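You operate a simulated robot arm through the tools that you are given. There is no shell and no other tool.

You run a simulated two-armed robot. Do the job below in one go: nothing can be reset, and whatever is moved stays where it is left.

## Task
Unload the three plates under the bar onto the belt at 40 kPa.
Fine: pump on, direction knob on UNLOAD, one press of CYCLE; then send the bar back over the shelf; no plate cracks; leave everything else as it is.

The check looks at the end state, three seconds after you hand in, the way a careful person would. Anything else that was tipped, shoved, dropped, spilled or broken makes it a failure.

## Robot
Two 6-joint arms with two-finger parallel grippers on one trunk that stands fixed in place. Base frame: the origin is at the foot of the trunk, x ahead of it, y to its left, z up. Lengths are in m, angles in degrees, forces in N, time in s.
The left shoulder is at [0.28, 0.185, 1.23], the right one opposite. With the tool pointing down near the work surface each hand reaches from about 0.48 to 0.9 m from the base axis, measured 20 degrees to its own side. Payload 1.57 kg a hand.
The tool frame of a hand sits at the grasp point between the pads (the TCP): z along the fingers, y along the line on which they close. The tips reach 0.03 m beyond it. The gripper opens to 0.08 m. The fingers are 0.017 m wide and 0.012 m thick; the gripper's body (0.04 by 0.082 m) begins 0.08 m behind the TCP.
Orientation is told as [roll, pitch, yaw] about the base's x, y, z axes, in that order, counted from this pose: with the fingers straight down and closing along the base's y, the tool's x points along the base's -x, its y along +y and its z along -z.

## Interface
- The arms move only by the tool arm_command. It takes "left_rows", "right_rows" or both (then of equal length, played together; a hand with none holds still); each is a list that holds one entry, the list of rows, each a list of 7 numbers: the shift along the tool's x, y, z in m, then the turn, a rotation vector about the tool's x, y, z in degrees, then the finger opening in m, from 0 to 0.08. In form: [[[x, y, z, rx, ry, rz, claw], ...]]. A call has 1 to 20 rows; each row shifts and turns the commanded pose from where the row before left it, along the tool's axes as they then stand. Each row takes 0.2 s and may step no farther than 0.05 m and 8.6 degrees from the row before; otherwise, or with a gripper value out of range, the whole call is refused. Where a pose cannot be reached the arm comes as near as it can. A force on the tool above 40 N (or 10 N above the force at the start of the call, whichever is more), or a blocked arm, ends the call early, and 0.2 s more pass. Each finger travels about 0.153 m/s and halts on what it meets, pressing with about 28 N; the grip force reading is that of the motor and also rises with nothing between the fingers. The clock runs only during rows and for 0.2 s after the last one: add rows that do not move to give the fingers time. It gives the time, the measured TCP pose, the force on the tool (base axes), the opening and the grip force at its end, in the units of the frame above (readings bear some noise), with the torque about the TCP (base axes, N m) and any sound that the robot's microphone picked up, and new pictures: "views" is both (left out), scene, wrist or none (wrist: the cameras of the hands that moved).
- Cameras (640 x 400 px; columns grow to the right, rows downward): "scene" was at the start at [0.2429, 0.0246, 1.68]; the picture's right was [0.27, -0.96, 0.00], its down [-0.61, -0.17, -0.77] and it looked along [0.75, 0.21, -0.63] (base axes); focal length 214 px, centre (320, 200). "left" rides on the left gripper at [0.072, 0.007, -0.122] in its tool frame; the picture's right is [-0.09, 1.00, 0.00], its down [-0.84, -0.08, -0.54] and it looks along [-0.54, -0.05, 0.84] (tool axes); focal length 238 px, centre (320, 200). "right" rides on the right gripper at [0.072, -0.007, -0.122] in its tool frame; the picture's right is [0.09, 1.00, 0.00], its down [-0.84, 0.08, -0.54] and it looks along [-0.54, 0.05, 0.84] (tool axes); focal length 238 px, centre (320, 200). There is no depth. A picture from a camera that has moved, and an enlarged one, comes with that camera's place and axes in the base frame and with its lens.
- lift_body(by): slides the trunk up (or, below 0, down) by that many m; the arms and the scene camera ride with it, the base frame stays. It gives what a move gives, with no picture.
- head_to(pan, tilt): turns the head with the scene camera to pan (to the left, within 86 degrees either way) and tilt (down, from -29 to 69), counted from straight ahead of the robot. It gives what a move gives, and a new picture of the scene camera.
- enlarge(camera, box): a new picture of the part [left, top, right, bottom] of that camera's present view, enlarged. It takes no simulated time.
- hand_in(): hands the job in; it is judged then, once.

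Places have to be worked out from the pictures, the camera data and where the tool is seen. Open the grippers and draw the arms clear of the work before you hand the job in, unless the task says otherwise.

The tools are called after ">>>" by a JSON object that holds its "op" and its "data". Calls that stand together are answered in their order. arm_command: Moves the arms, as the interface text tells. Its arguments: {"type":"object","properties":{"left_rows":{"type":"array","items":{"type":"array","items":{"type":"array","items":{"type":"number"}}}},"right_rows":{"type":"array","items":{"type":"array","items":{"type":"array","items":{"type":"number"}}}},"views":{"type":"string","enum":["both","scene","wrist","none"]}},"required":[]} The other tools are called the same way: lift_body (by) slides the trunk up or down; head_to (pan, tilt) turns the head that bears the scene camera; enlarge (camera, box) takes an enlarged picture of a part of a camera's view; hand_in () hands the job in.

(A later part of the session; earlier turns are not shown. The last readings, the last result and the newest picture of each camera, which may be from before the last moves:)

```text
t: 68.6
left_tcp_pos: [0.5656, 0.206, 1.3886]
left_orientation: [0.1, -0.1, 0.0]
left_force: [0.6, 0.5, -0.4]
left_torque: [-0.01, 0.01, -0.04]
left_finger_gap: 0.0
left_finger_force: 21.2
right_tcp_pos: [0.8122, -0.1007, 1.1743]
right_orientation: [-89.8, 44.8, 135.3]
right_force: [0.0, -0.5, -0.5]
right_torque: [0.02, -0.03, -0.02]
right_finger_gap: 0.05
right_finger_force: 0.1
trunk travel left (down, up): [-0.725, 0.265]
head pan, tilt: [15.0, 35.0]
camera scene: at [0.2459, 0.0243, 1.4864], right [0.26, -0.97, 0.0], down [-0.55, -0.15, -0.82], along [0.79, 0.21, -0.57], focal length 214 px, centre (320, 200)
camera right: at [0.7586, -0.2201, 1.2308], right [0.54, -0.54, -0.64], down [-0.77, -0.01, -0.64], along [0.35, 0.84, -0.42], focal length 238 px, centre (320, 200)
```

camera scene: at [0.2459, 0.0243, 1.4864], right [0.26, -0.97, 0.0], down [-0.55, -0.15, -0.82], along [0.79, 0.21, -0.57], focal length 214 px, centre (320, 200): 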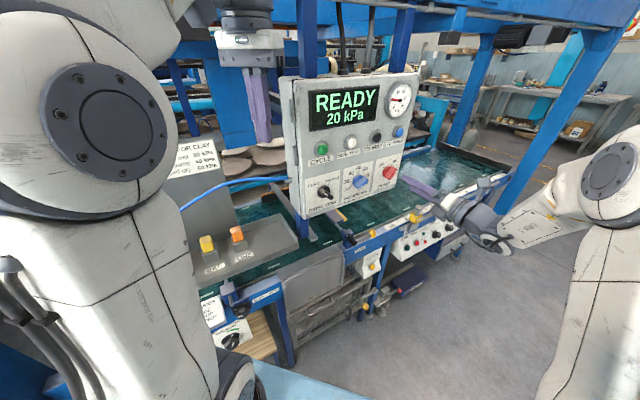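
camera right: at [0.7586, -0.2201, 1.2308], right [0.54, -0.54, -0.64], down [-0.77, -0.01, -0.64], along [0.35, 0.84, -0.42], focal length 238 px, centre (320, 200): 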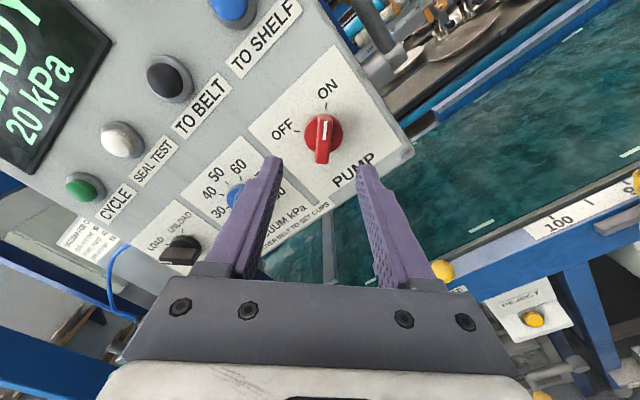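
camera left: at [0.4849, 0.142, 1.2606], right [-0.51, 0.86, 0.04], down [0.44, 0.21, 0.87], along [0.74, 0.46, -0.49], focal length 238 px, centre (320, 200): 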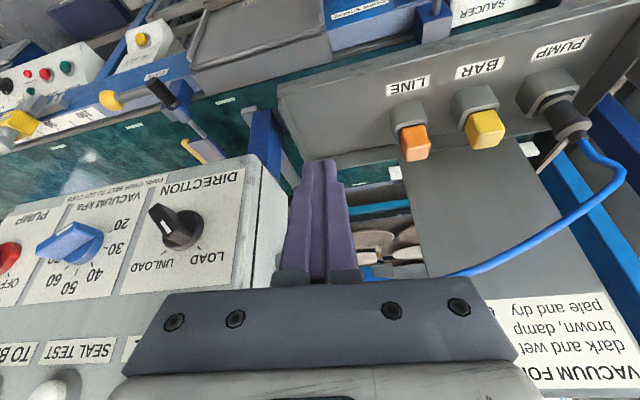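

PUMP is on and my hand is clear. Next is the VACUUM knob: I move left in front of it (u≈0.522) and roll to 60° to match the blade.

>>> {"op": "arm_command", "data": {"right_rows": [[[-0.0291, -0.0291, 0, 0, 0, 0, 0.05], [-0.0291, -0.0291, 0, 0, 0, 0, 0.05], [-0.0291, -0.0291, 0, 0, 0, 0, 0.05], [0, 0, 0, 0, 0, -8.5, 0.05], [0, 0, 0, 0, 0, -8.5, 0.05], [0, 0, 0, 0, 0, -8.5, 0.05], [0, 0, 0, 0, 0, -8.5, 0.05], [0, 0, 0, 0, 0, -8.5, 0.05], [0, 0, 0, 0, 0, -8.5, 0.05], [0, 0, 0, 0, 0, -8.5, 0.05], [0, 0, 0, 0, 0, -8.5, 0.05], [0, 0, 0, 0, 0, -8.5, 0.05], [0, 0, 0, 0, 0, -8.5, 0.05]]], "views": "wrist"}}

>>> {"op": "enlarge", "data": {"camera": "right", "box": [250, 40, 410, 200]}}

```text
t: 71.4
left_tcp_pos: [0.5669, 0.2059, 1.3887]
left_orientation: [0.0, 0.0, 0.0]
left_force: [0.0, -0.7, 0.3]
left_torque: [0.02, -0.05, 0.01]
left_finger_gap: 0.0
left_finger_force: 20.8
right_tcp_pos: [0.7258, -0.0153, 1.1735]
right_orientation: [89.9, 50.0, -45.1]
right_force: [-0.3, 0.5, -0.5]
right_torque: [-0.02, 0.03, -0.01]
right_finger_gap: 0.0499
right_finger_force: 0.0
trunk travel left (down, up): [-0.725, 0.265]
head pan, tilt: [15.0, 35.0]
camera right: at [0.603, -0.0645, 1.2258], right [0.5, -0.5, 0.71], down [0.04, -0.81, -0.59], along [0.87, 0.32, -0.38], focal length 238 px, centre (320, 200)
```

right: 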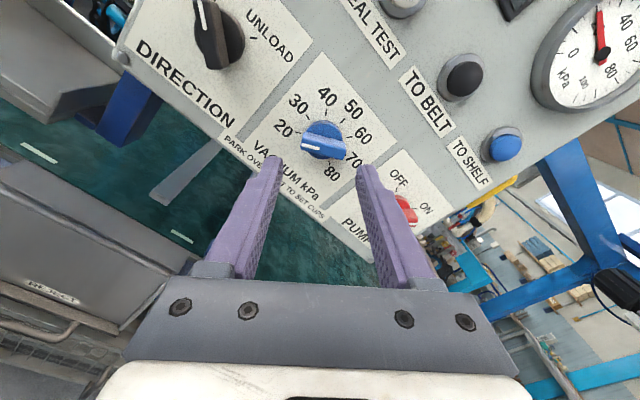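

```text
2.50 times, centred on (330, 120) of right
camera zoom: at [0.603, -0.0645, 1.2258], right [0.5, -0.5, 0.71], down [0.04, -0.81, -0.59], along [0.87, 0.32, -0.38], focal length 596 px, centre (295, 400)
```

zoom: 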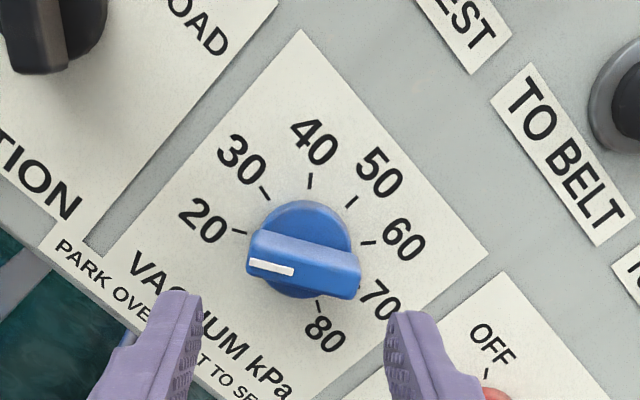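

The vacuum knob centre comes out at u≈0.530, z≈1.171, and at 140° roll the fingers line up with the 40 tick. I recentre and roll to 60° to grip the blade as it stands.

>>> {"op": "arm_command", "data": {"right_rows": [[[-0.0057, 0.0037, 0, 0, 0, 0, 0.05], [0, 0, 0, 0, 0, -8, 0.05], [0, 0, 0, 0, 0, -8, 0.05], [0, 0, 0, 0, 0, -8, 0.05], [0, 0, 0, 0, 0, -8, 0.05], [0, 0, 0, 0, 0, -8, 0.05], [0, 0, 0, 0, 0, -8, 0.05], [0, 0, 0, 0, 0, -8, 0.05], [0, 0, 0, 0, 0, -8, 0.05], [0, 0, 0, 0, 0, -8, 0.05], [0, 0, 0, 0, 0, -8, 0.05]]], "views": "wrist"}}

>>> {"op": "enlarge", "data": {"camera": "right", "box": [250, 40, 410, 200]}}

```text
t: 73.8
left_tcp_pos: [0.5659, 0.2049, 1.389]
left_orientation: [0.2, 0.0, 0.0]
left_force: [-0.3, 0.0, 0.0]
left_torque: [-0.03, 0.03, -0.02]
left_finger_gap: 0.0
left_finger_force: 21.7
right_tcp_pos: [0.7313, -0.0187, 1.1726]
right_orientation: [89.9, -30.0, -44.8]
right_force: [0.1, 0.2, -0.3]
right_torque: [-0.04, 0.03, -0.02]
right_finger_gap: 0.05
right_finger_force: 0.0
trunk travel left (down, up): [-0.725, 0.265]
head pan, tilt: [15.0, 35.0]
camera right: at [0.6019, -0.0633, 1.132], right [-0.41, 0.41, 0.82], down [0.1, -0.87, 0.49], along [0.91, 0.28, 0.31], focal length 238 px, centre (320, 200)
```

right: 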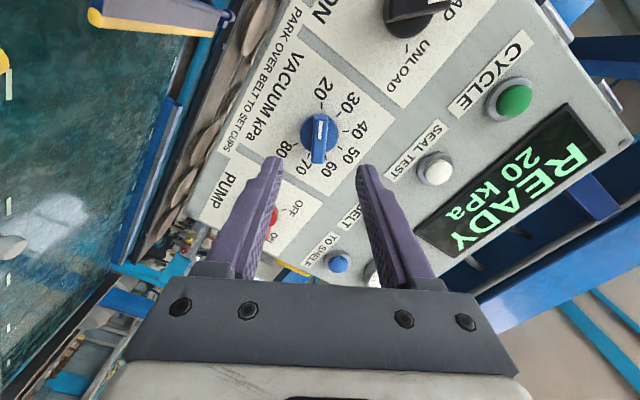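

```text
2.50 times, centred on (330, 120) of right
camera zoom: at [0.6019, -0.0633, 1.132], right [-0.41, 0.41, 0.82], down [0.1, -0.87, 0.49], along [0.91, 0.28, 0.31], focal length 596 px, centre (295, 400)
```

zoom: 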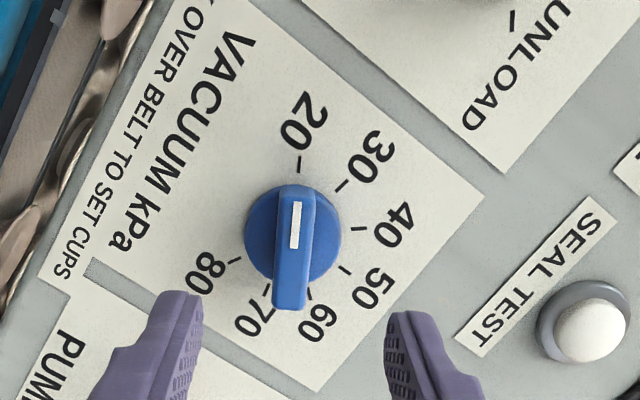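

The blade stands parallel to the fingers and points at 20. I centre by about 1 mm and advance to straddle it, then close.

>>> {"op": "arm_command", "data": {"right_rows": [[[0.0015, -0.0014, 0.03, 0, 0, 0, 0.05], [0, 0, 0.025, 0, 0, 0, 0.05], [0, 0, 0.014, 0, 0, 0, 0.05], [0, 0, 0, 0, 0, 0, 0.02], [0, 0, 0, 0, 0, 0, 0.0], [0, 0, 0, 0, 0, 0, 0.0]]], "views": "wrist"}}

```text
t: 75.2
left_tcp_pos: [0.5655, 0.2047, 1.3886]
left_orientation: [0.0, 0.0, 0.0]
left_force: [0.7, 0.0, -0.2]
left_torque: [-0.01, 0.0, -0.01]
left_finger_gap: 0.0
left_finger_force: 21.5
right_tcp_pos: [0.7784, 0.0321, 1.1711]
right_orientation: [89.9, -29.7, -44.8]
right_force: [-1.0, 1.4, 3.9]
right_torque: [-0.02, 0.0, 0.1]
right_finger_gap: 0.0127
right_finger_force: 29.4
trunk travel left (down, up): [-0.725, 0.265]
head pan, tilt: [15.0, 35.0]
camera right: at [0.6507, -0.0131, 1.1303], right [-0.41, 0.41, 0.82], down [0.1, -0.87, 0.48], along [0.91, 0.28, 0.31], focal length 238 px, centre (320, 200)
```

right: 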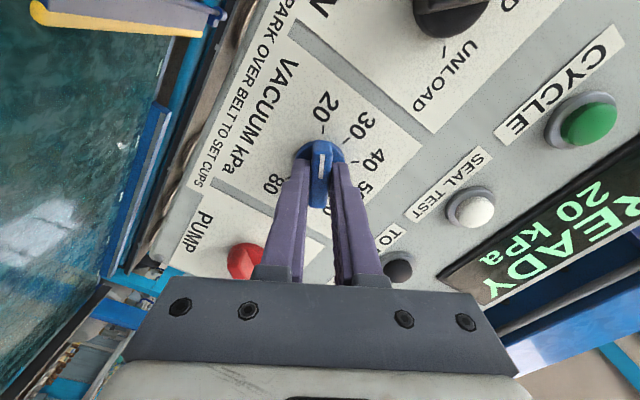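

The blade is held with little side force. I turn it clockwise 80° (two steps of 40° from 20 to 40).

>>> {"op": "arm_command", "data": {"right_rows": [[[0, 0, 0, 0, 0, 8, 0.0], [0, 0, 0, 0, 0, 8, 0.0], [0, 0, 0, 0, 0, 8, 0.0], [0, 0, 0, 0, 0, 8, 0.0], [0, 0, 0, 0, 0, 8, 0.0], [0, 0, 0, 0, 0, 8, 0.0], [0, 0, 0, 0, 0, 8, 0.0], [0, 0, 0, 0, 0, 8, 0.0], [0, 0, 0, 0, 0, 8, 0.0], [0, 0, 0, 0, 0, 8, 0.0], [0, 0, 0, 0, 0, 0, 0.0]]], "views": "both"}}

>>> {"op": "enlarge", "data": {"camera": "scene", "box": [280, 70, 430, 220]}}

```text
t: 77.6
left_tcp_pos: [0.5666, 0.2059, 1.3893]
left_orientation: [-0.1, 0.1, 0.1]
left_force: [-0.5, -0.3, 0.4]
left_torque: [0.02, 0.0, -0.02]
left_finger_gap: 0.0
left_finger_force: 20.9
right_tcp_pos: [0.7798, 0.0304, 1.1724]
right_orientation: [90.5, 50.1, -44.6]
right_force: [15.6, 10.5, 22.3]
right_torque: [-0.1, 0.08, -0.34]
right_finger_gap: 0.0127
right_finger_force: 30.2
trunk travel left (down, up): [-0.725, 0.265]
head pan, tilt: [15.0, 35.0]
camera scene: at [0.2457, 0.0247, 1.4865], right [0.26, -0.97, 0.0], down [-0.55, -0.15, -0.82], along [0.79, 0.21, -0.57], focal length 214 px, centre (320, 200)
camera right: at [0.6563, -0.019, 1.2238], right [0.5, -0.5, 0.71], down [0.04, -0.8, -0.6], along [0.87, 0.33, -0.38], focal length 238 px, centre (320, 200)
```

scene: 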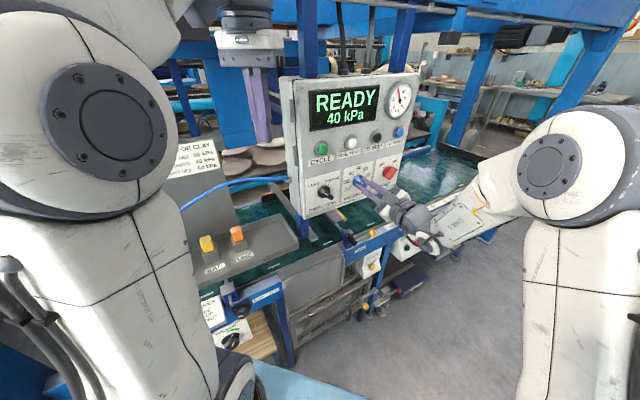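
right: 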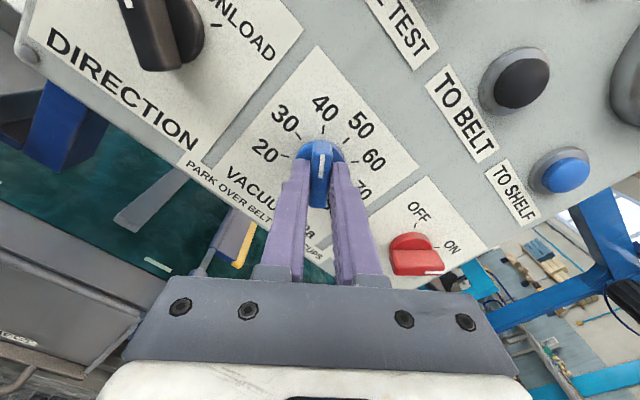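

```text
2.67 times, centred on (355, 145) of scene
camera zoom: at [0.2457, 0.0247, 1.4865], right [0.26, -0.97, 0.0], down [-0.55, -0.15, -0.82], along [0.79, 0.21, -0.57], focal length 572 px, centre (227, 347)
```

zoom: 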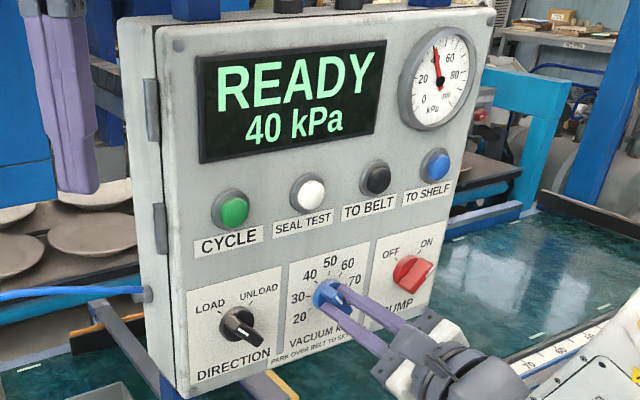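

The display reads READY 40 kPa. I release, back off and move left to the DIRECTION knob (expected u≈0.412).

>>> {"op": "arm_command", "data": {"right_rows": [[[0, 0, 0, 0, 0, 0, 0.05], [0, 0, 0, 0, 0, 0, 0.05], [0, 0, -0.03, 0, 0, 0, 0.05], [0, 0, -0.04, 0, 0, 0, 0.05], [0.0251, -0.0299, 0, 0, 0, 0, 0.05], [0.0251, -0.0299, 0, 0, 0, 0, 0.05], [0.0251, -0.0299, 0, 0, 0, 0, 0.05], [0, 0, 0, 0, 0, -5, 0.05], [0, 0, 0, 0, 0, 0, 0.05]]], "views": "both"}}

>>> {"op": "enlarge", "data": {"camera": "right", "box": [250, 40, 410, 200]}}

```text
t: 79.6
left_tcp_pos: [0.5667, 0.2045, 1.3899]
left_orientation: [0.1, 0.0, 0.0]
left_force: [-0.1, -0.4, -0.4]
left_torque: [-0.02, -0.05, -0.02]
left_finger_gap: 0.0
left_finger_force: 21.5
right_tcp_pos: [0.6625, 0.0707, 1.1732]
right_orientation: [89.8, 45.0, -45.1]
right_force: [0.0, 0.2, 0.1]
right_torque: [0.0, -0.01, 0.0]
right_finger_gap: 0.0502
right_finger_force: 0.1
right hand out of reach, approached as far as the arm can: row 7
trunk travel left (down, up): [-0.725, 0.265]
head pan, tilt: [15.0, 35.0]
camera scene: at [0.2457, 0.0241, 1.4864], right [0.26, -0.97, 0.0], down [-0.55, -0.15, -0.82], along [0.79, 0.21, -0.57], focal length 214 px, centre (320, 200)
camera right: at [0.5373, 0.0247, 1.2205], right [0.46, -0.45, 0.77], down [0.07, -0.84, -0.54], along [0.89, 0.3, -0.35], focal length 238 px, centre (320, 200)
```

scene: 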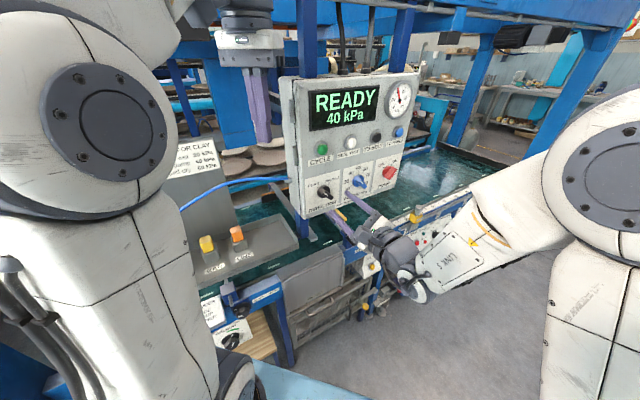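
right: 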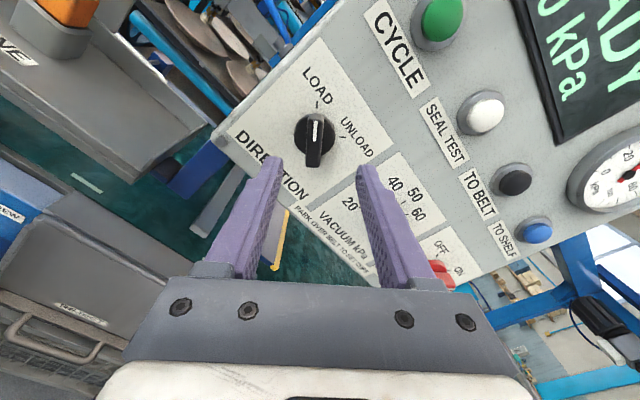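

```text
2.50 times, centred on (330, 120) of right
camera zoom: at [0.5373, 0.0247, 1.2205], right [0.46, -0.45, 0.77], down [0.07, -0.84, -0.54], along [0.89, 0.3, -0.35], focal length 596 px, centre (295, 400)
```

zoom: 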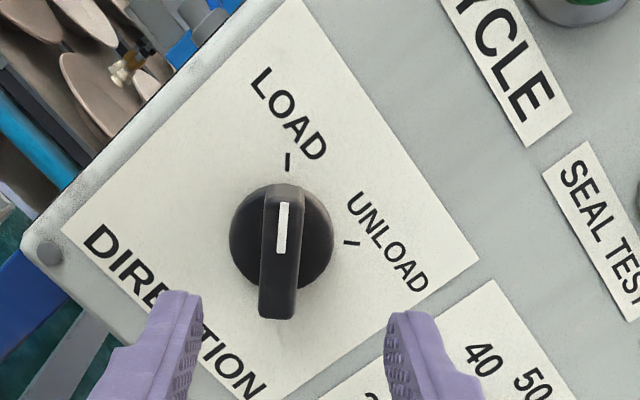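

The DIRECTION knob centre is at u≈0.410, z≈1.173, pointing at LOAD. I shift 8 mm left, advance, and grip it.

>>> {"op": "arm_command", "data": {"right_rows": [[[0.0, 0.0, 0.02, 0, 0, 0, 0.05], [0.0057, -0.0056, 0.02, 0, 0, 0, 0.05], [0, 0, 0.0145, 0, 0, 0, 0.05]]], "views": "wrist"}}

>>> {"op": "enlarge", "data": {"camera": "right", "box": [230, 60, 410, 220]}}

```text
t: 80.4
left_tcp_pos: [0.5665, 0.2056, 1.3892]
left_orientation: [0.0, 0.0, -0.1]
left_force: [-0.3, -0.1, -0.5]
left_torque: [-0.02, -0.02, 0.0]
left_finger_gap: 0.0003
left_finger_force: 21.1
right_tcp_pos: [0.6946, 0.1146, 1.172]
right_orientation: [89.8, 45.1, -45.1]
right_force: [-0.7, 0.3, 0.5]
right_torque: [0.02, 0.02, -0.01]
right_finger_gap: 0.05
right_finger_force: 0.0
trunk travel left (down, up): [-0.725, 0.265]
head pan, tilt: [15.0, 35.0]
camera right: at [0.5691, 0.0676, 1.2196], right [0.46, -0.45, 0.77], down [0.07, -0.84, -0.54], along [0.89, 0.3, -0.35], focal length 238 px, centre (320, 200)
```

right: 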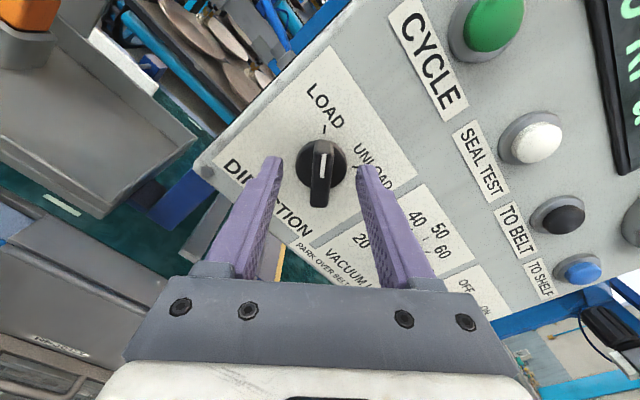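

```text
2.50 times, centred on (320, 140) of right
camera zoom: at [0.5691, 0.0676, 1.2196], right [0.46, -0.45, 0.77], down [0.07, -0.84, -0.54], along [0.89, 0.3, -0.35], focal length 596 px, centre (320, 350)
```

zoom: 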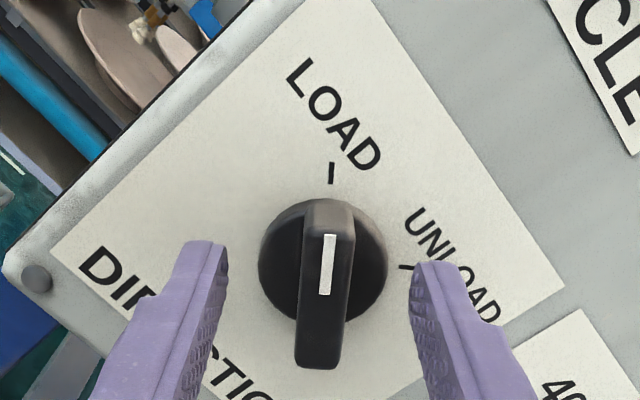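

The DIRECTION blade is between the fingers. I close and turn it 90° clockwise to UNLOAD.

>>> {"op": "arm_command", "data": {"right_rows": [[[0, 0, 0, 0, 0, 0, 0.02], [0, 0, 0, 0, 0, 0, 0.0], [0, 0, 0, 0, 0, 0, 0.0], [0, 0, 0, 0, 0, 8.2, 0.0], [0, 0, 0, 0, 0, 8.2, 0.0], [0, 0, 0, 0, 0, 8.2, 0.0], [0, 0, 0, 0, 0, 8.2, 0.0], [0, 0, 0, 0, 0, 8.2, 0.0], [0, 0, 0, 0, 0, 8.2, 0.0], [0, 0, 0, 0, 0, 8.2, 0.0], [0, 0, 0, 0, 0, 8.2, 0.0], [0, 0, 0, 0, 0, 8.2, 0.0], [0, 0, 0, 0, 0, 8.2, 0.0], [0, 0, 0, 0, 0, 8.0, 0.0], [0, 0, 0, 0, 0, 0, 0.0]]], "views": "both"}}

```text
t: 83.6
left_tcp_pos: [0.5675, 0.2052, 1.3896]
left_orientation: [0.1, 0.0, 0.0]
left_force: [0.2, 0.1, -0.8]
left_torque: [0.01, -0.06, 0.05]
left_finger_gap: 0.0
left_finger_force: 21.1
right_tcp_pos: [0.6963, 0.1131, 1.1738]
right_orientation: [-89.6, 44.6, 135.1]
right_force: [15.6, -16.1, -9.9]
right_torque: [-0.31, -0.3, 0.03]
right_finger_gap: 0.0126
right_finger_force: 29.9
trunk travel left (down, up): [-0.725, 0.265]
head pan, tilt: [15.0, 35.0]
camera scene: at [0.2471, 0.0229, 1.4861], right [0.26, -0.97, 0.0], down [-0.56, -0.15, -0.82], along [0.79, 0.21, -0.57], focal length 214 px, centre (320, 200)
camera right: at [0.6427, -0.0058, 1.2295], right [0.54, -0.54, -0.64], down [-0.77, 0.0, -0.64], along [0.35, 0.84, -0.42], focal length 238 px, centre (320, 200)
```

scene: 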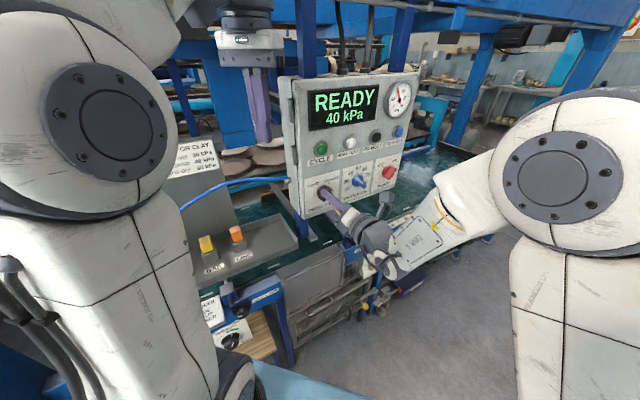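
right: 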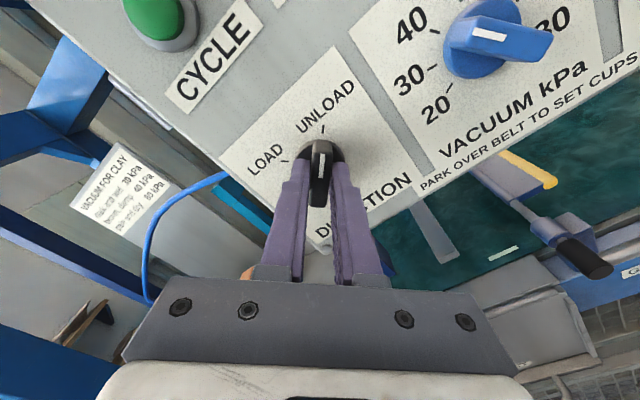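

DIRECTION points at UNLOAD. I release, back off and check the whole panel.

>>> {"op": "arm_command", "data": {"right_rows": [[[0, 0, 0, 0, 0, 0, 0.05], [0, 0, 0, 0, 0, 0, 0.05], [0, 0, -0.03, 0, 0, 0, 0.05], [0, 0, -0.025, 0, 0, 0, 0.05], [0.025, 0.025, 0, 0, 0, 0, 0.05], [0.025, 0.025, 0, 0, 0, 0, 0.05], [0.025, 0.025, 0, 0, 0, 0, 0.0]]], "views": "both"}}

>>> {"op": "enlarge", "data": {"camera": "scene", "box": [280, 70, 430, 220]}}

```text
t: 85.2
left_tcp_pos: [0.5662, 0.2054, 1.3904]
left_orientation: [0.1, 0.0, -0.1]
left_force: [-0.3, -0.4, 0.9]
left_torque: [-0.01, -0.02, 0.01]
left_finger_gap: 0.0
left_finger_force: 21.3
right_tcp_pos: [0.7356, 0.0004, 1.1752]
right_orientation: [-89.7, 44.9, 135.2]
right_force: [-0.1, -0.8, -0.4]
right_torque: [-0.02, 0.0, 0.0]
right_finger_gap: 0.0
right_finger_force: 21.2
trunk travel left (down, up): [-0.725, 0.265]
head pan, tilt: [15.0, 35.0]
camera scene: at [0.2456, 0.024, 1.4864], right [0.26, -0.97, 0.0], down [-0.55, -0.15, -0.82], along [0.79, 0.21, -0.57], focal length 214 px, centre (320, 200)
camera right: at [0.68, -0.1171, 1.2317], right [0.54, -0.54, -0.64], down [-0.77, 0.0, -0.64], along [0.35, 0.84, -0.42], focal length 238 px, centre (320, 200)
```

scene: 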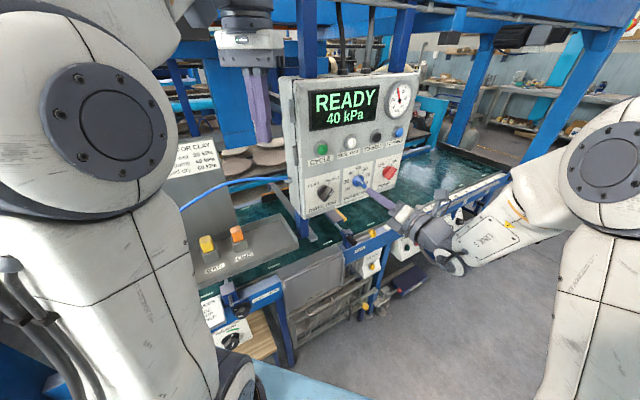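
right: 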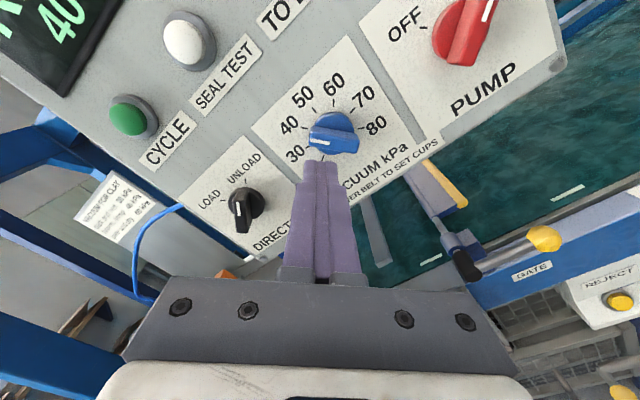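

```text
2.67 times, centred on (355, 145) of scene
camera zoom: at [0.2456, 0.024, 1.4864], right [0.26, -0.97, 0.0], down [-0.55, -0.15, -0.82], along [0.79, 0.21, -0.57], focal length 572 px, centre (227, 347)
```

zoom: 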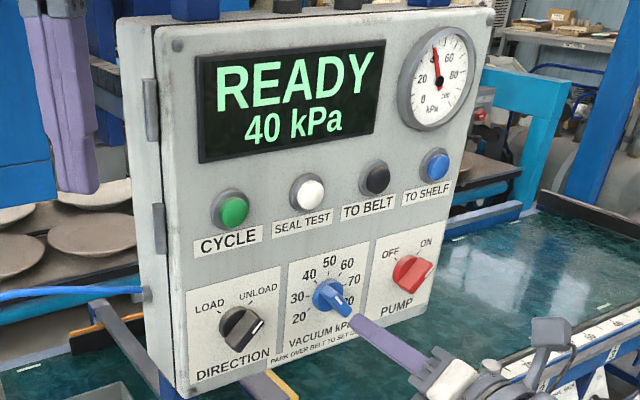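

All three knobs read right: PUMP ON, VACUUM 40, DIRECTION UNLOAD, display READY 40 kPa. I roll to 180° (camera on top) and go in front of the TO BELT button to bring the bar where its cups can be inspected, as the panel note says.

>>> {"op": "arm_command", "data": {"right_rows": [[[0, 0, -0.02, 0, 0, -7.5, 0.0], [0, 0, 0, 0, 0, -7.5, 0.0], [0, 0, 0, 0, 0, -7.5, 0.0], [0, 0, 0, 0, 0, -7.5, 0.0], [0, 0, 0, 0, 0, -7.5, 0.0], [0, 0, 0, 0, 0, -7.5, 0.0], [0.04, 0.019, 0, 0, 0, 0, 0.0], [0.04, 0.019, 0, 0, 0, 0, 0.0], [0.039, 0.018, 0, 0, 0, 0, 0.0], [0, 0, 0, 0, 0, 0, 0.0]]], "views": "both"}}

>>> {"op": "enlarge", "data": {"camera": "right", "box": [230, 60, 410, 220]}}

```text
t: 87.4
left_tcp_pos: [0.5668, 0.2054, 1.3888]
left_orientation: [0.1, 0.0, 0.0]
left_force: [0.7, 0.1, 0.3]
left_torque: [0.0, 0.02, -0.01]
left_finger_gap: 0.0001
left_finger_force: 21.3
right_tcp_pos: [0.7593, -0.0529, 1.2945]
right_orientation: [-54.0, 89.7, 171.1]
right_force: [0.5, -0.6, 0.5]
right_torque: [0.01, 0.01, -0.01]
right_finger_gap: 0.0
right_finger_force: 21.6
trunk travel left (down, up): [-0.725, 0.265]
head pan, tilt: [15.0, 35.0]
camera scene: at [0.2456, 0.0239, 1.4865], right [0.26, -0.97, 0.0], down [-0.55, -0.15, -0.82], along [0.79, 0.21, -0.57], focal length 214 px, centre (320, 200)
camera right: at [0.6677, -0.1345, 1.367], right [0.71, -0.7, 0.09], down [-0.33, -0.44, -0.84], along [0.63, 0.56, -0.54], focal length 238 px, centre (320, 200)
```

scene: 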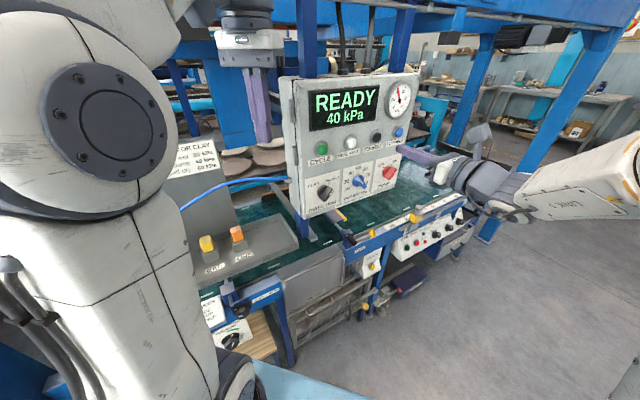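
right: 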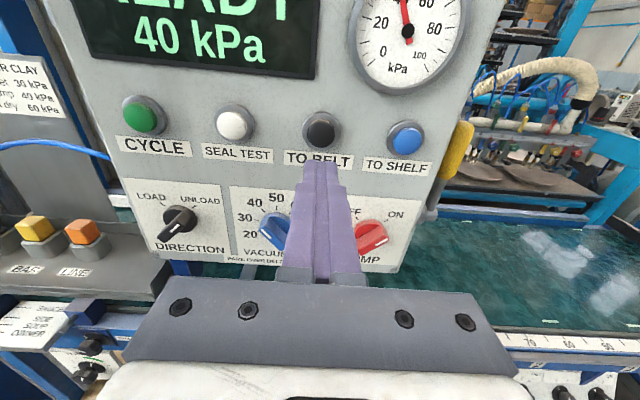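

```text
2.50 times, centred on (320, 140) of right
camera zoom: at [0.6677, -0.1345, 1.367], right [0.71, -0.7, 0.09], down [-0.33, -0.44, -0.84], along [0.63, 0.56, -0.54], focal length 596 px, centre (320, 350)
```

zoom: 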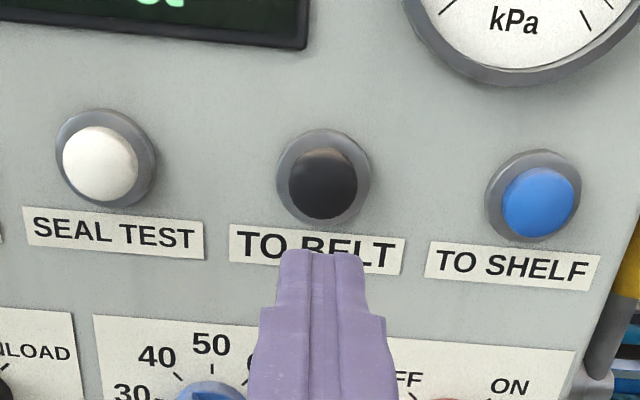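

The fingertip is lined up with TO BELT (u matches, button about 3 mm higher). I advance to just in front of it.

>>> {"op": "arm_command", "data": {"right_rows": [[[0.003, 0, 0.03, 0, 0, 0, 0.0], [0, 0, 0.025, 0, 0, 0, 0.0], [0, 0, 0.01, 0, 0, 0, 0.0]]], "views": "wrist"}}

>>> {"op": "enlarge", "data": {"camera": "right", "box": [230, 60, 410, 220]}}

```text
t: 88.2
left_tcp_pos: [0.5672, 0.2044, 1.3895]
left_orientation: [0.1, -0.1, 0.0]
left_force: [0.0, -0.7, 0.0]
left_torque: [0.01, 0.01, 0.03]
left_finger_gap: 0.0002
left_finger_force: 20.9
right_tcp_pos: [0.806, -0.0064, 1.2956]
right_orientation: [-55.7, 89.8, 169.4]
right_force: [-0.3, 0.1, 0.4]
right_torque: [-0.01, -0.04, -0.02]
right_finger_gap: 0.0001
right_finger_force: 21.4
trunk travel left (down, up): [-0.725, 0.265]
head pan, tilt: [15.0, 35.0]
camera right: at [0.7141, -0.0882, 1.369], right [0.7, -0.7, 0.09], down [-0.33, -0.44, -0.84], along [0.63, 0.56, -0.54], focal length 238 px, centre (320, 200)
```

right: 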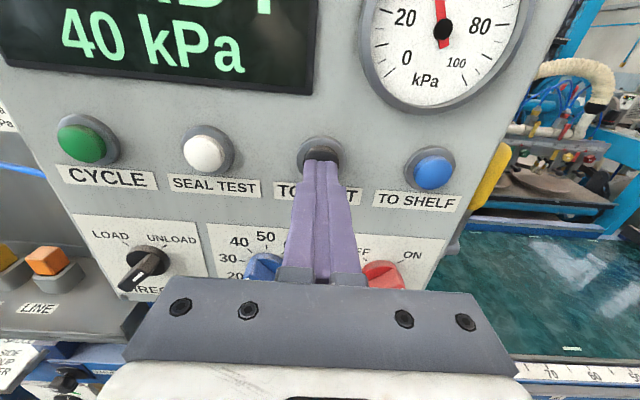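

```text
2.50 times, centred on (320, 140) of right
camera zoom: at [0.7141, -0.0882, 1.369], right [0.7, -0.7, 0.09], down [-0.33, -0.44, -0.84], along [0.63, 0.56, -0.54], focal length 596 px, centre (320, 350)
```

zoom: 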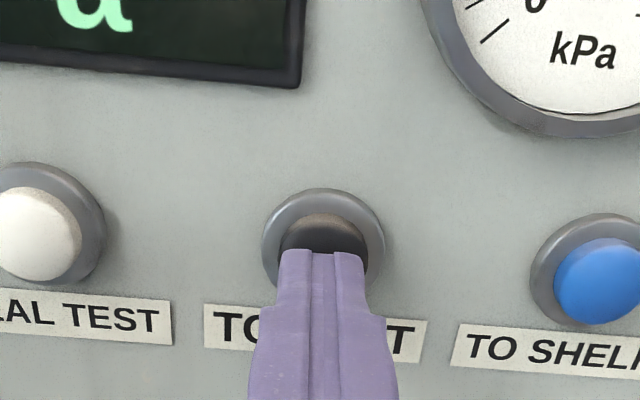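

The tip is right in front of the button, no contact yet. I press TO BELT with small steps and withdraw.

>>> {"op": "arm_command", "data": {"right_rows": [[[0, 0, 0.004, 0, 0, 0, 0.0], [0, 0, 0.004, 0, 0, 0, 0.0], [0, 0, 0.004, 0, 0, 0, 0.0]]], "views": "scene"}}

```text
t: 89.0
left_tcp_pos: [0.5664, 0.2052, 1.3894]
left_orientation: [0.0, 0.0, 0.1]
left_force: [0.2, -0.2, 0.5]
left_torque: [0.01, -0.01, 0.02]
left_finger_gap: 0.0
left_finger_force: 21.1
right_tcp_pos: [0.8113, 0.0013, 1.2962]
right_orientation: [-50.0, 89.8, 175.2]
right_force: [-2.0, -2.3, 0.9]
right_torque: [0.0, 0.03, 0.0]
right_finger_gap: 0.0002
right_finger_force: 21.0
trunk travel left (down, up): [-0.725, 0.265]
head pan, tilt: [15.0, 35.0]
heard: click
camera scene: at [0.2455, 0.0237, 1.4865], right [0.26, -0.97, 0.0], down [-0.55, -0.15, -0.82], along [0.79, 0.21, -0.57], focal length 214 px, centre (320, 200)
```

scene: 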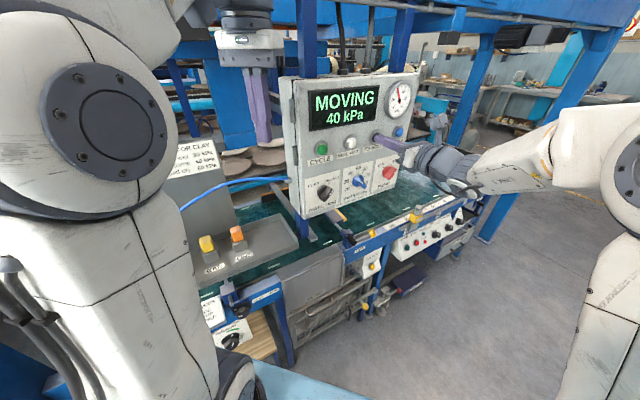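

A click was heard and the display says MOVING. I withdraw the finger 5 cm and wait while the bar travels.

>>> {"op": "arm_command", "data": {"right_rows": [[[0, 0, -0.02, 0, 0, 0, 0.0], [0, 0, -0.03, 0, 0, 0, 0.0], [0, 0, 0, 0, 0, 0, 0.0], [0, 0, 0, 0, 0, 0, 0.0], [0, 0, 0, 0, 0, 0, 0.0], [0, 0, 0, 0, 0, 0, 0.0], [0, 0, 0, 0, 0, 0, 0.0], [0, 0, 0, 0, 0, 0, 0.0], [0, 0, 0, 0, 0, 0, 0.0], [0, 0, 0, 0, 0, 0, 0.0]]], "views": "both"}}

```text
t: 91.2
left_tcp_pos: [0.5656, 0.2058, 1.3891]
left_orientation: [0.1, 0.0, 0.0]
left_force: [0.1, -0.3, 0.3]
left_torque: [-0.03, -0.01, 0.03]
left_finger_gap: 0.0001
left_finger_force: 21.3
right_tcp_pos: [0.7758, -0.0341, 1.2959]
right_orientation: [-52.5, 89.8, 172.5]
right_force: [-0.7, -0.9, 0.0]
right_torque: [-0.02, -0.01, -0.01]
right_finger_gap: 0.0001
right_finger_force: 21.3
trunk travel left (down, up): [-0.725, 0.265]
head pan, tilt: [15.0, 35.0]
camera scene: at [0.2457, 0.0239, 1.4864], right [0.26, -0.97, 0.0], down [-0.55, -0.15, -0.82], along [0.79, 0.21, -0.57], focal length 214 px, centre (320, 200)
camera right: at [0.6854, -0.1155, 1.3686], right [0.71, -0.7, 0.09], down [-0.33, -0.44, -0.84], along [0.63, 0.56, -0.54], focal length 238 px, centre (320, 200)
```

scene: 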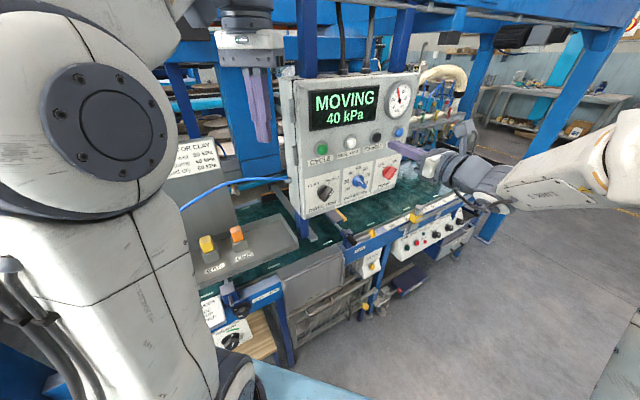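
right: 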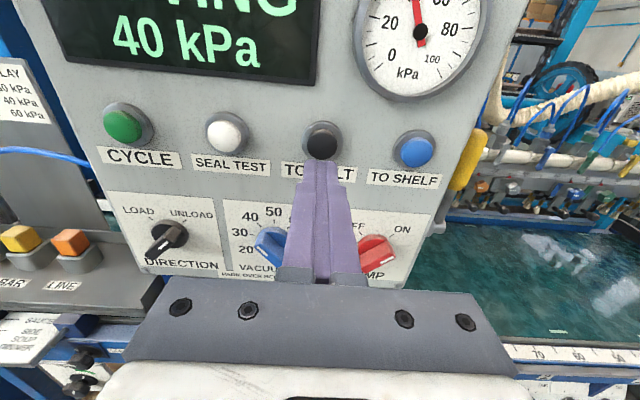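

The bar carriage is travelling. I wait on until it stops.

>>> {"op": "arm_command", "data": {"right_rows": [[[0, 0, 0, 0, 0, 0, 0.0], [0, 0, 0, 0, 0, 0, 0.0], [0, 0, 0, 0, 0, 0, 0.0], [0, 0, 0, 0, 0, 0, 0.0], [0, 0, 0, 0, 0, 0, 0.0], [0, 0, 0, 0, 0, 0, 0.0], [0, 0, 0, 0, 0, 0, 0.0], [0, 0, 0, 0, 0, 0, 0.0], [0, 0, 0, 0, 0, 0, 0.0], [0, 0, 0, 0, 0, 0, 0.0]]], "views": "both"}}

```text
t: 93.4
left_tcp_pos: [0.5658, 0.2055, 1.3894]
left_orientation: [0.2, 0.0, 0.0]
left_force: [0.7, -0.4, -0.5]
left_torque: [0.0, -0.01, 0.0]
left_finger_gap: 0.0
left_finger_force: 20.9
right_tcp_pos: [0.7765, -0.0343, 1.2938]
right_orientation: [-52.5, 89.8, 172.7]
right_force: [-0.4, -0.6, 0.1]
right_torque: [0.03, 0.0, 0.02]
right_finger_gap: 0.0
right_finger_force: 21.3
trunk travel left (down, up): [-0.725, 0.265]
head pan, tilt: [15.0, 35.0]
camera scene: at [0.2457, 0.024, 1.4864], right [0.26, -0.97, 0.0], down [-0.55, -0.15, -0.82], along [0.79, 0.21, -0.57], focal length 214 px, centre (320, 200)
camera right: at [0.6854, -0.1156, 1.3686], right [0.71, -0.7, 0.09], down [-0.33, -0.44, -0.84], along [0.63, 0.56, -0.54], focal length 238 px, centre (320, 200)
```

scene: 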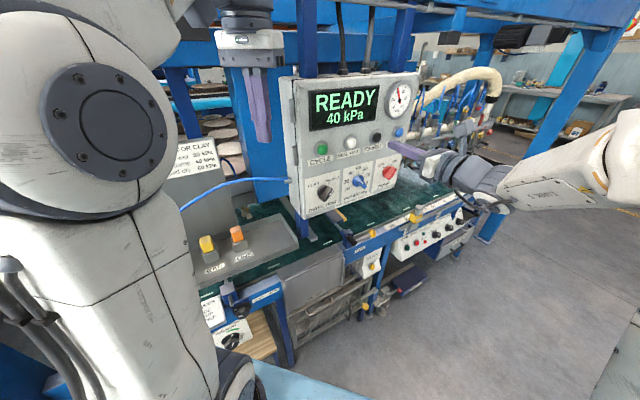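
right: 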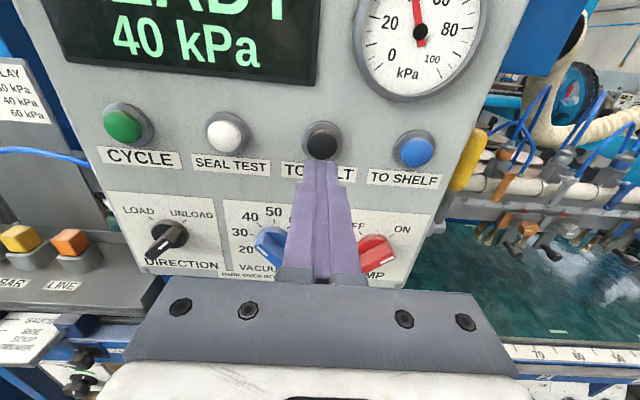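

The bar is parked over the belt and READY shows. To the right of the panel I see a white manifold with valves and cup heads on the bar; I look at it closely.

>>> {"op": "enlarge", "data": {"camera": "right", "box": [440, 60, 640, 280]}}

>>> {"op": "enlarge", "data": {"camera": "scene", "box": [380, 60, 520, 220]}}

>>> {"op": "enlarge", "data": {"camera": "scene", "box": [160, 60, 310, 220]}}

```text
1.82 times, centred on (540, 170) of right
camera zoom: at [0.6854, -0.1156, 1.3686], right [0.71, -0.7, 0.09], down [-0.33, -0.44, -0.84], along [0.63, 0.56, -0.54], focal length 433 px, centre (-80, 254)
```

zoom: 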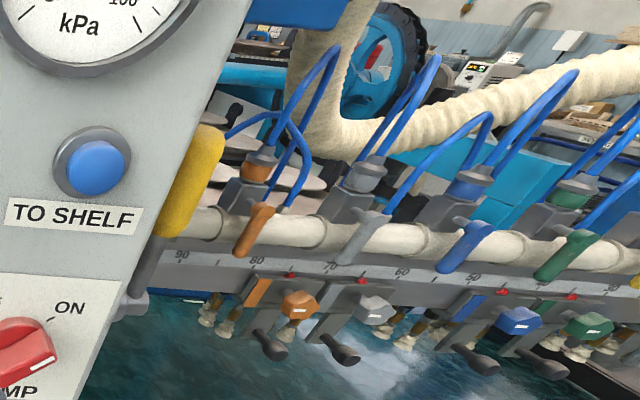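

```text
2.50 times, centred on (450, 140) of scene
camera zoom: at [0.2457, 0.024, 1.4864], right [0.26, -0.97, 0.0], down [-0.55, -0.15, -0.82], along [0.79, 0.21, -0.57], focal length 536 px, centre (-5, 350)
```

zoom: 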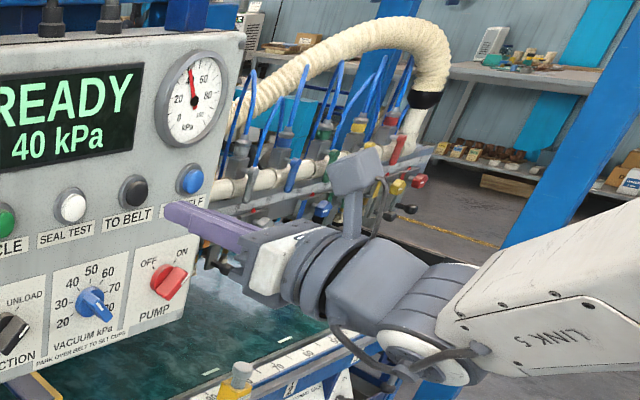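

```text
2.50 times, centred on (235, 140) of scene
camera zoom: at [0.2457, 0.024, 1.4864], right [0.26, -0.97, 0.0], down [-0.55, -0.15, -0.82], along [0.79, 0.21, -0.57], focal length 536 px, centre (532, 350)
```

zoom: 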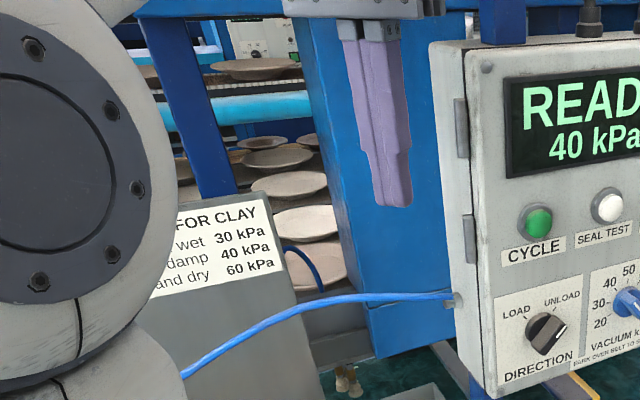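

The note now makes sense: the bar carries several cup heads with coloured valves, clamp knobs and a scale. I move the right hand to the right of the panel (staying in front) to view the whole right part of the bar with its camera.

>>> {"op": "arm_command", "data": {"right_rows": [[[0, 0.04, -0.02, 0, 0, 0, 0.0], [0, 0.045, -0.02, 0, 0, 0, 0.0], [0, 0.05, 0, 0, 0, 0, 0.0], [0, 0.05, 0, 0, 0, 0, 0.0], [0, 0.05, 0, 0, 0, 0, 0.0], [0, 0.05, 0, 0, 0, 0, 0.0]]], "views": "both"}}

>>> {"op": "enlarge", "data": {"camera": "right", "box": [0, 0, 320, 200]}}

>>> {"op": "enlarge", "data": {"camera": "right", "box": [320, 0, 640, 200]}}

```text
t: 94.8
left_tcp_pos: [0.567, 0.2068, 1.3903]
left_orientation: [0.2, 0.0, -0.1]
left_force: [-0.5, -0.3, 0.5]
left_torque: [-0.01, 0.01, -0.03]
left_finger_gap: 0.0
left_finger_force: 21.2
right_tcp_pos: [0.9494, -0.2604, 1.2942]
right_orientation: [-60.0, 89.6, 165.2]
right_force: [0.9, -0.2, 0.5]
right_torque: [-0.01, 0.02, -0.04]
right_finger_gap: 0.0001
right_finger_force: 21.7
trunk travel left (down, up): [-0.725, 0.265]
head pan, tilt: [15.0, 35.0]
camera scene: at [0.2455, 0.024, 1.4864], right [0.26, -0.97, 0.0], down [-0.55, -0.15, -0.82], along [0.79, 0.21, -0.57], focal length 214 px, centre (320, 200)
camera right: at [0.8594, -0.3421, 1.3671], right [0.71, -0.7, 0.09], down [-0.33, -0.44, -0.84], along [0.62, 0.56, -0.54], focal length 238 px, centre (320, 200)
```

scene: 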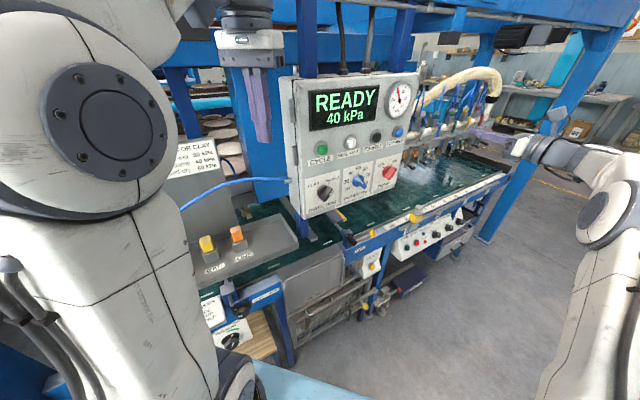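
right: 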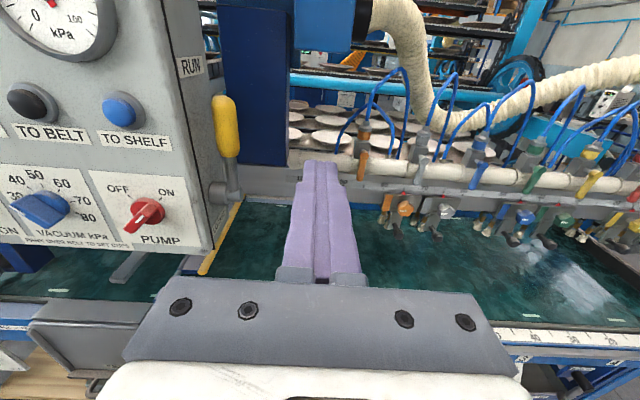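

```text
2.00 times, centred on (160, 100) of right
camera zoom: at [0.8594, -0.3421, 1.3671], right [0.71, -0.7, 0.09], down [-0.33, -0.44, -0.84], along [0.62, 0.56, -0.54], focal length 477 px, centre (640, 400)
```

zoom: 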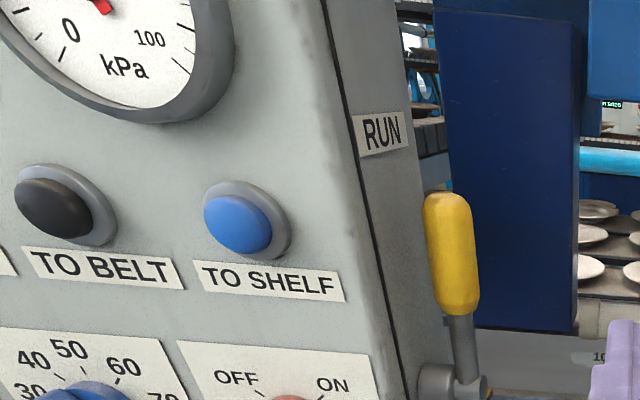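

```text
2.00 times, centred on (480, 100) of right
camera zoom: at [0.8594, -0.3421, 1.3671], right [0.71, -0.7, 0.09], down [-0.33, -0.44, -0.84], along [0.62, 0.56, -0.54], focal length 477 px, centre (0, 400)
```

zoom: 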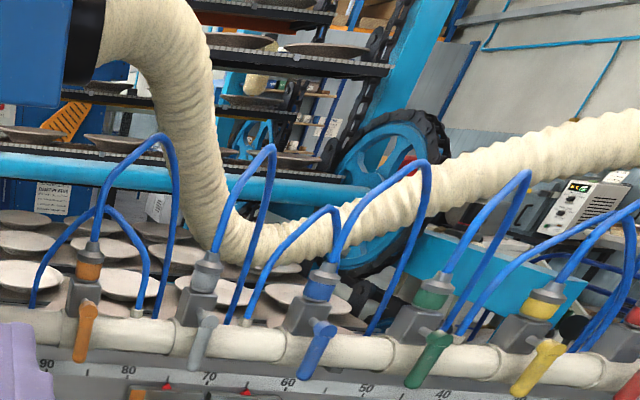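

The right arm's view shows six coloured valves on the bar manifold, a cm scale, and a yellow side lever marked RUN. I move the hand further right for a straighter view of the bar and of the shelf behind.

>>> {"op": "arm_command", "data": {"right_rows": [[[0.01, 0.045, 0, 0, 0, 0, 0.0], [0.01, 0.045, 0, 0, 0, 0, 0.0], [0.01, 0.045, 0, 0, 0, 0, 0.0], [0.01, 0.045, 0, 0, 0, 0, 0.0], [0.01, 0.02, 0, 0, 0, 0, 0.0]]], "views": "wrist"}}

>>> {"op": "enlarge", "data": {"camera": "right", "box": [100, 40, 340, 200]}}

>>> {"op": "enlarge", "data": {"camera": "right", "box": [330, 60, 570, 220]}}

>>> {"op": "enlarge", "data": {"camera": "right", "box": [200, 60, 440, 180]}}

```text
t: 96.0
left_tcp_pos: [0.5645, 0.2054, 1.3891]
left_orientation: [0.1, 0.0, 0.0]
left_force: [-0.8, 0.5, 0.9]
left_torque: [0.01, 0.0, 0.06]
left_finger_gap: 0.0
left_finger_force: 20.8
right_tcp_pos: [0.9612, -0.3276, 1.292]
right_orientation: [-55.7, 89.6, 169.4]
right_force: [-0.2, -0.5, -0.7]
right_torque: [-0.01, 0.0, 0.0]
right_finger_gap: 0.0
right_finger_force: 21.2
right hand out of reach, approached as far as the arm can: row 1, 2, 3, 4, 5
trunk travel left (down, up): [-0.725, 0.265]
head pan, tilt: [15.0, 35.0]
camera right: at [0.8695, -0.4091, 1.3649], right [0.71, -0.7, 0.09], down [-0.33, -0.44, -0.84], along [0.63, 0.56, -0.54], focal length 238 px, centre (320, 200)
```

right: 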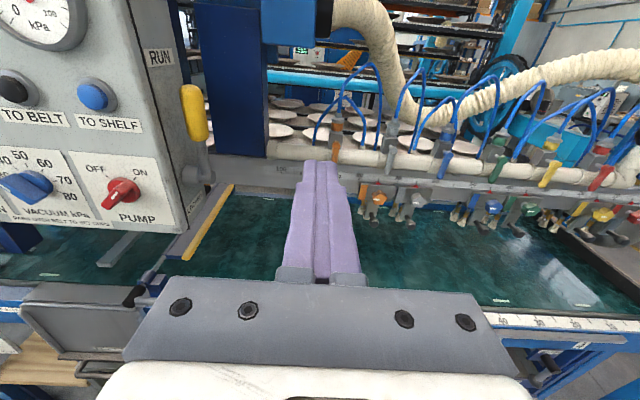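

```text
2.50 times, centred on (220, 120) of right
camera zoom: at [0.8695, -0.4091, 1.3649], right [0.71, -0.7, 0.09], down [-0.33, -0.44, -0.84], along [0.63, 0.56, -0.54], focal length 596 px, centre (570, 400)
```

zoom: 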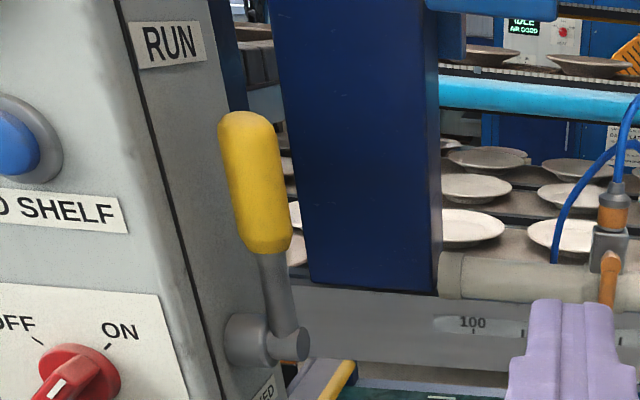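

```text
2.50 times, centred on (450, 140) of right
camera zoom: at [0.8695, -0.4091, 1.3649], right [0.71, -0.7, 0.09], down [-0.33, -0.44, -0.84], along [0.63, 0.56, -0.54], focal length 596 px, centre (-5, 350)
```

zoom: 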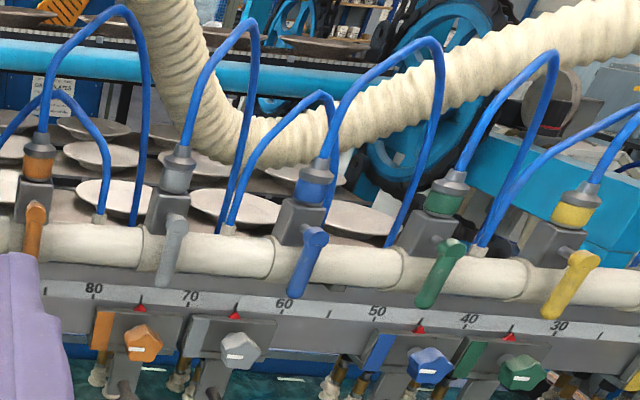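

```text
2.67 times, centred on (320, 120) of right
camera zoom: at [0.8695, -0.4091, 1.3649], right [0.71, -0.7, 0.09], down [-0.33, -0.44, -0.84], along [0.63, 0.56, -0.54], focal length 636 px, centre (320, 413)
```

zoom: 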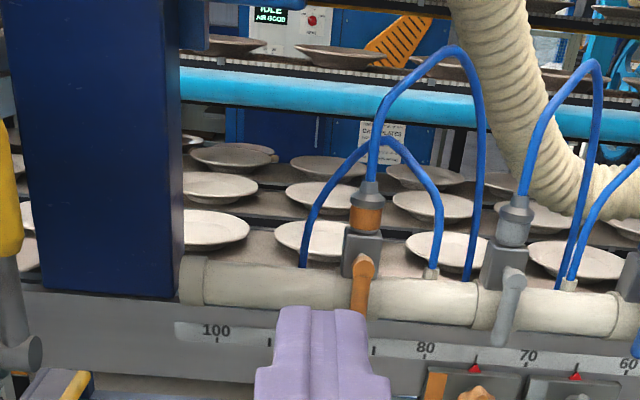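

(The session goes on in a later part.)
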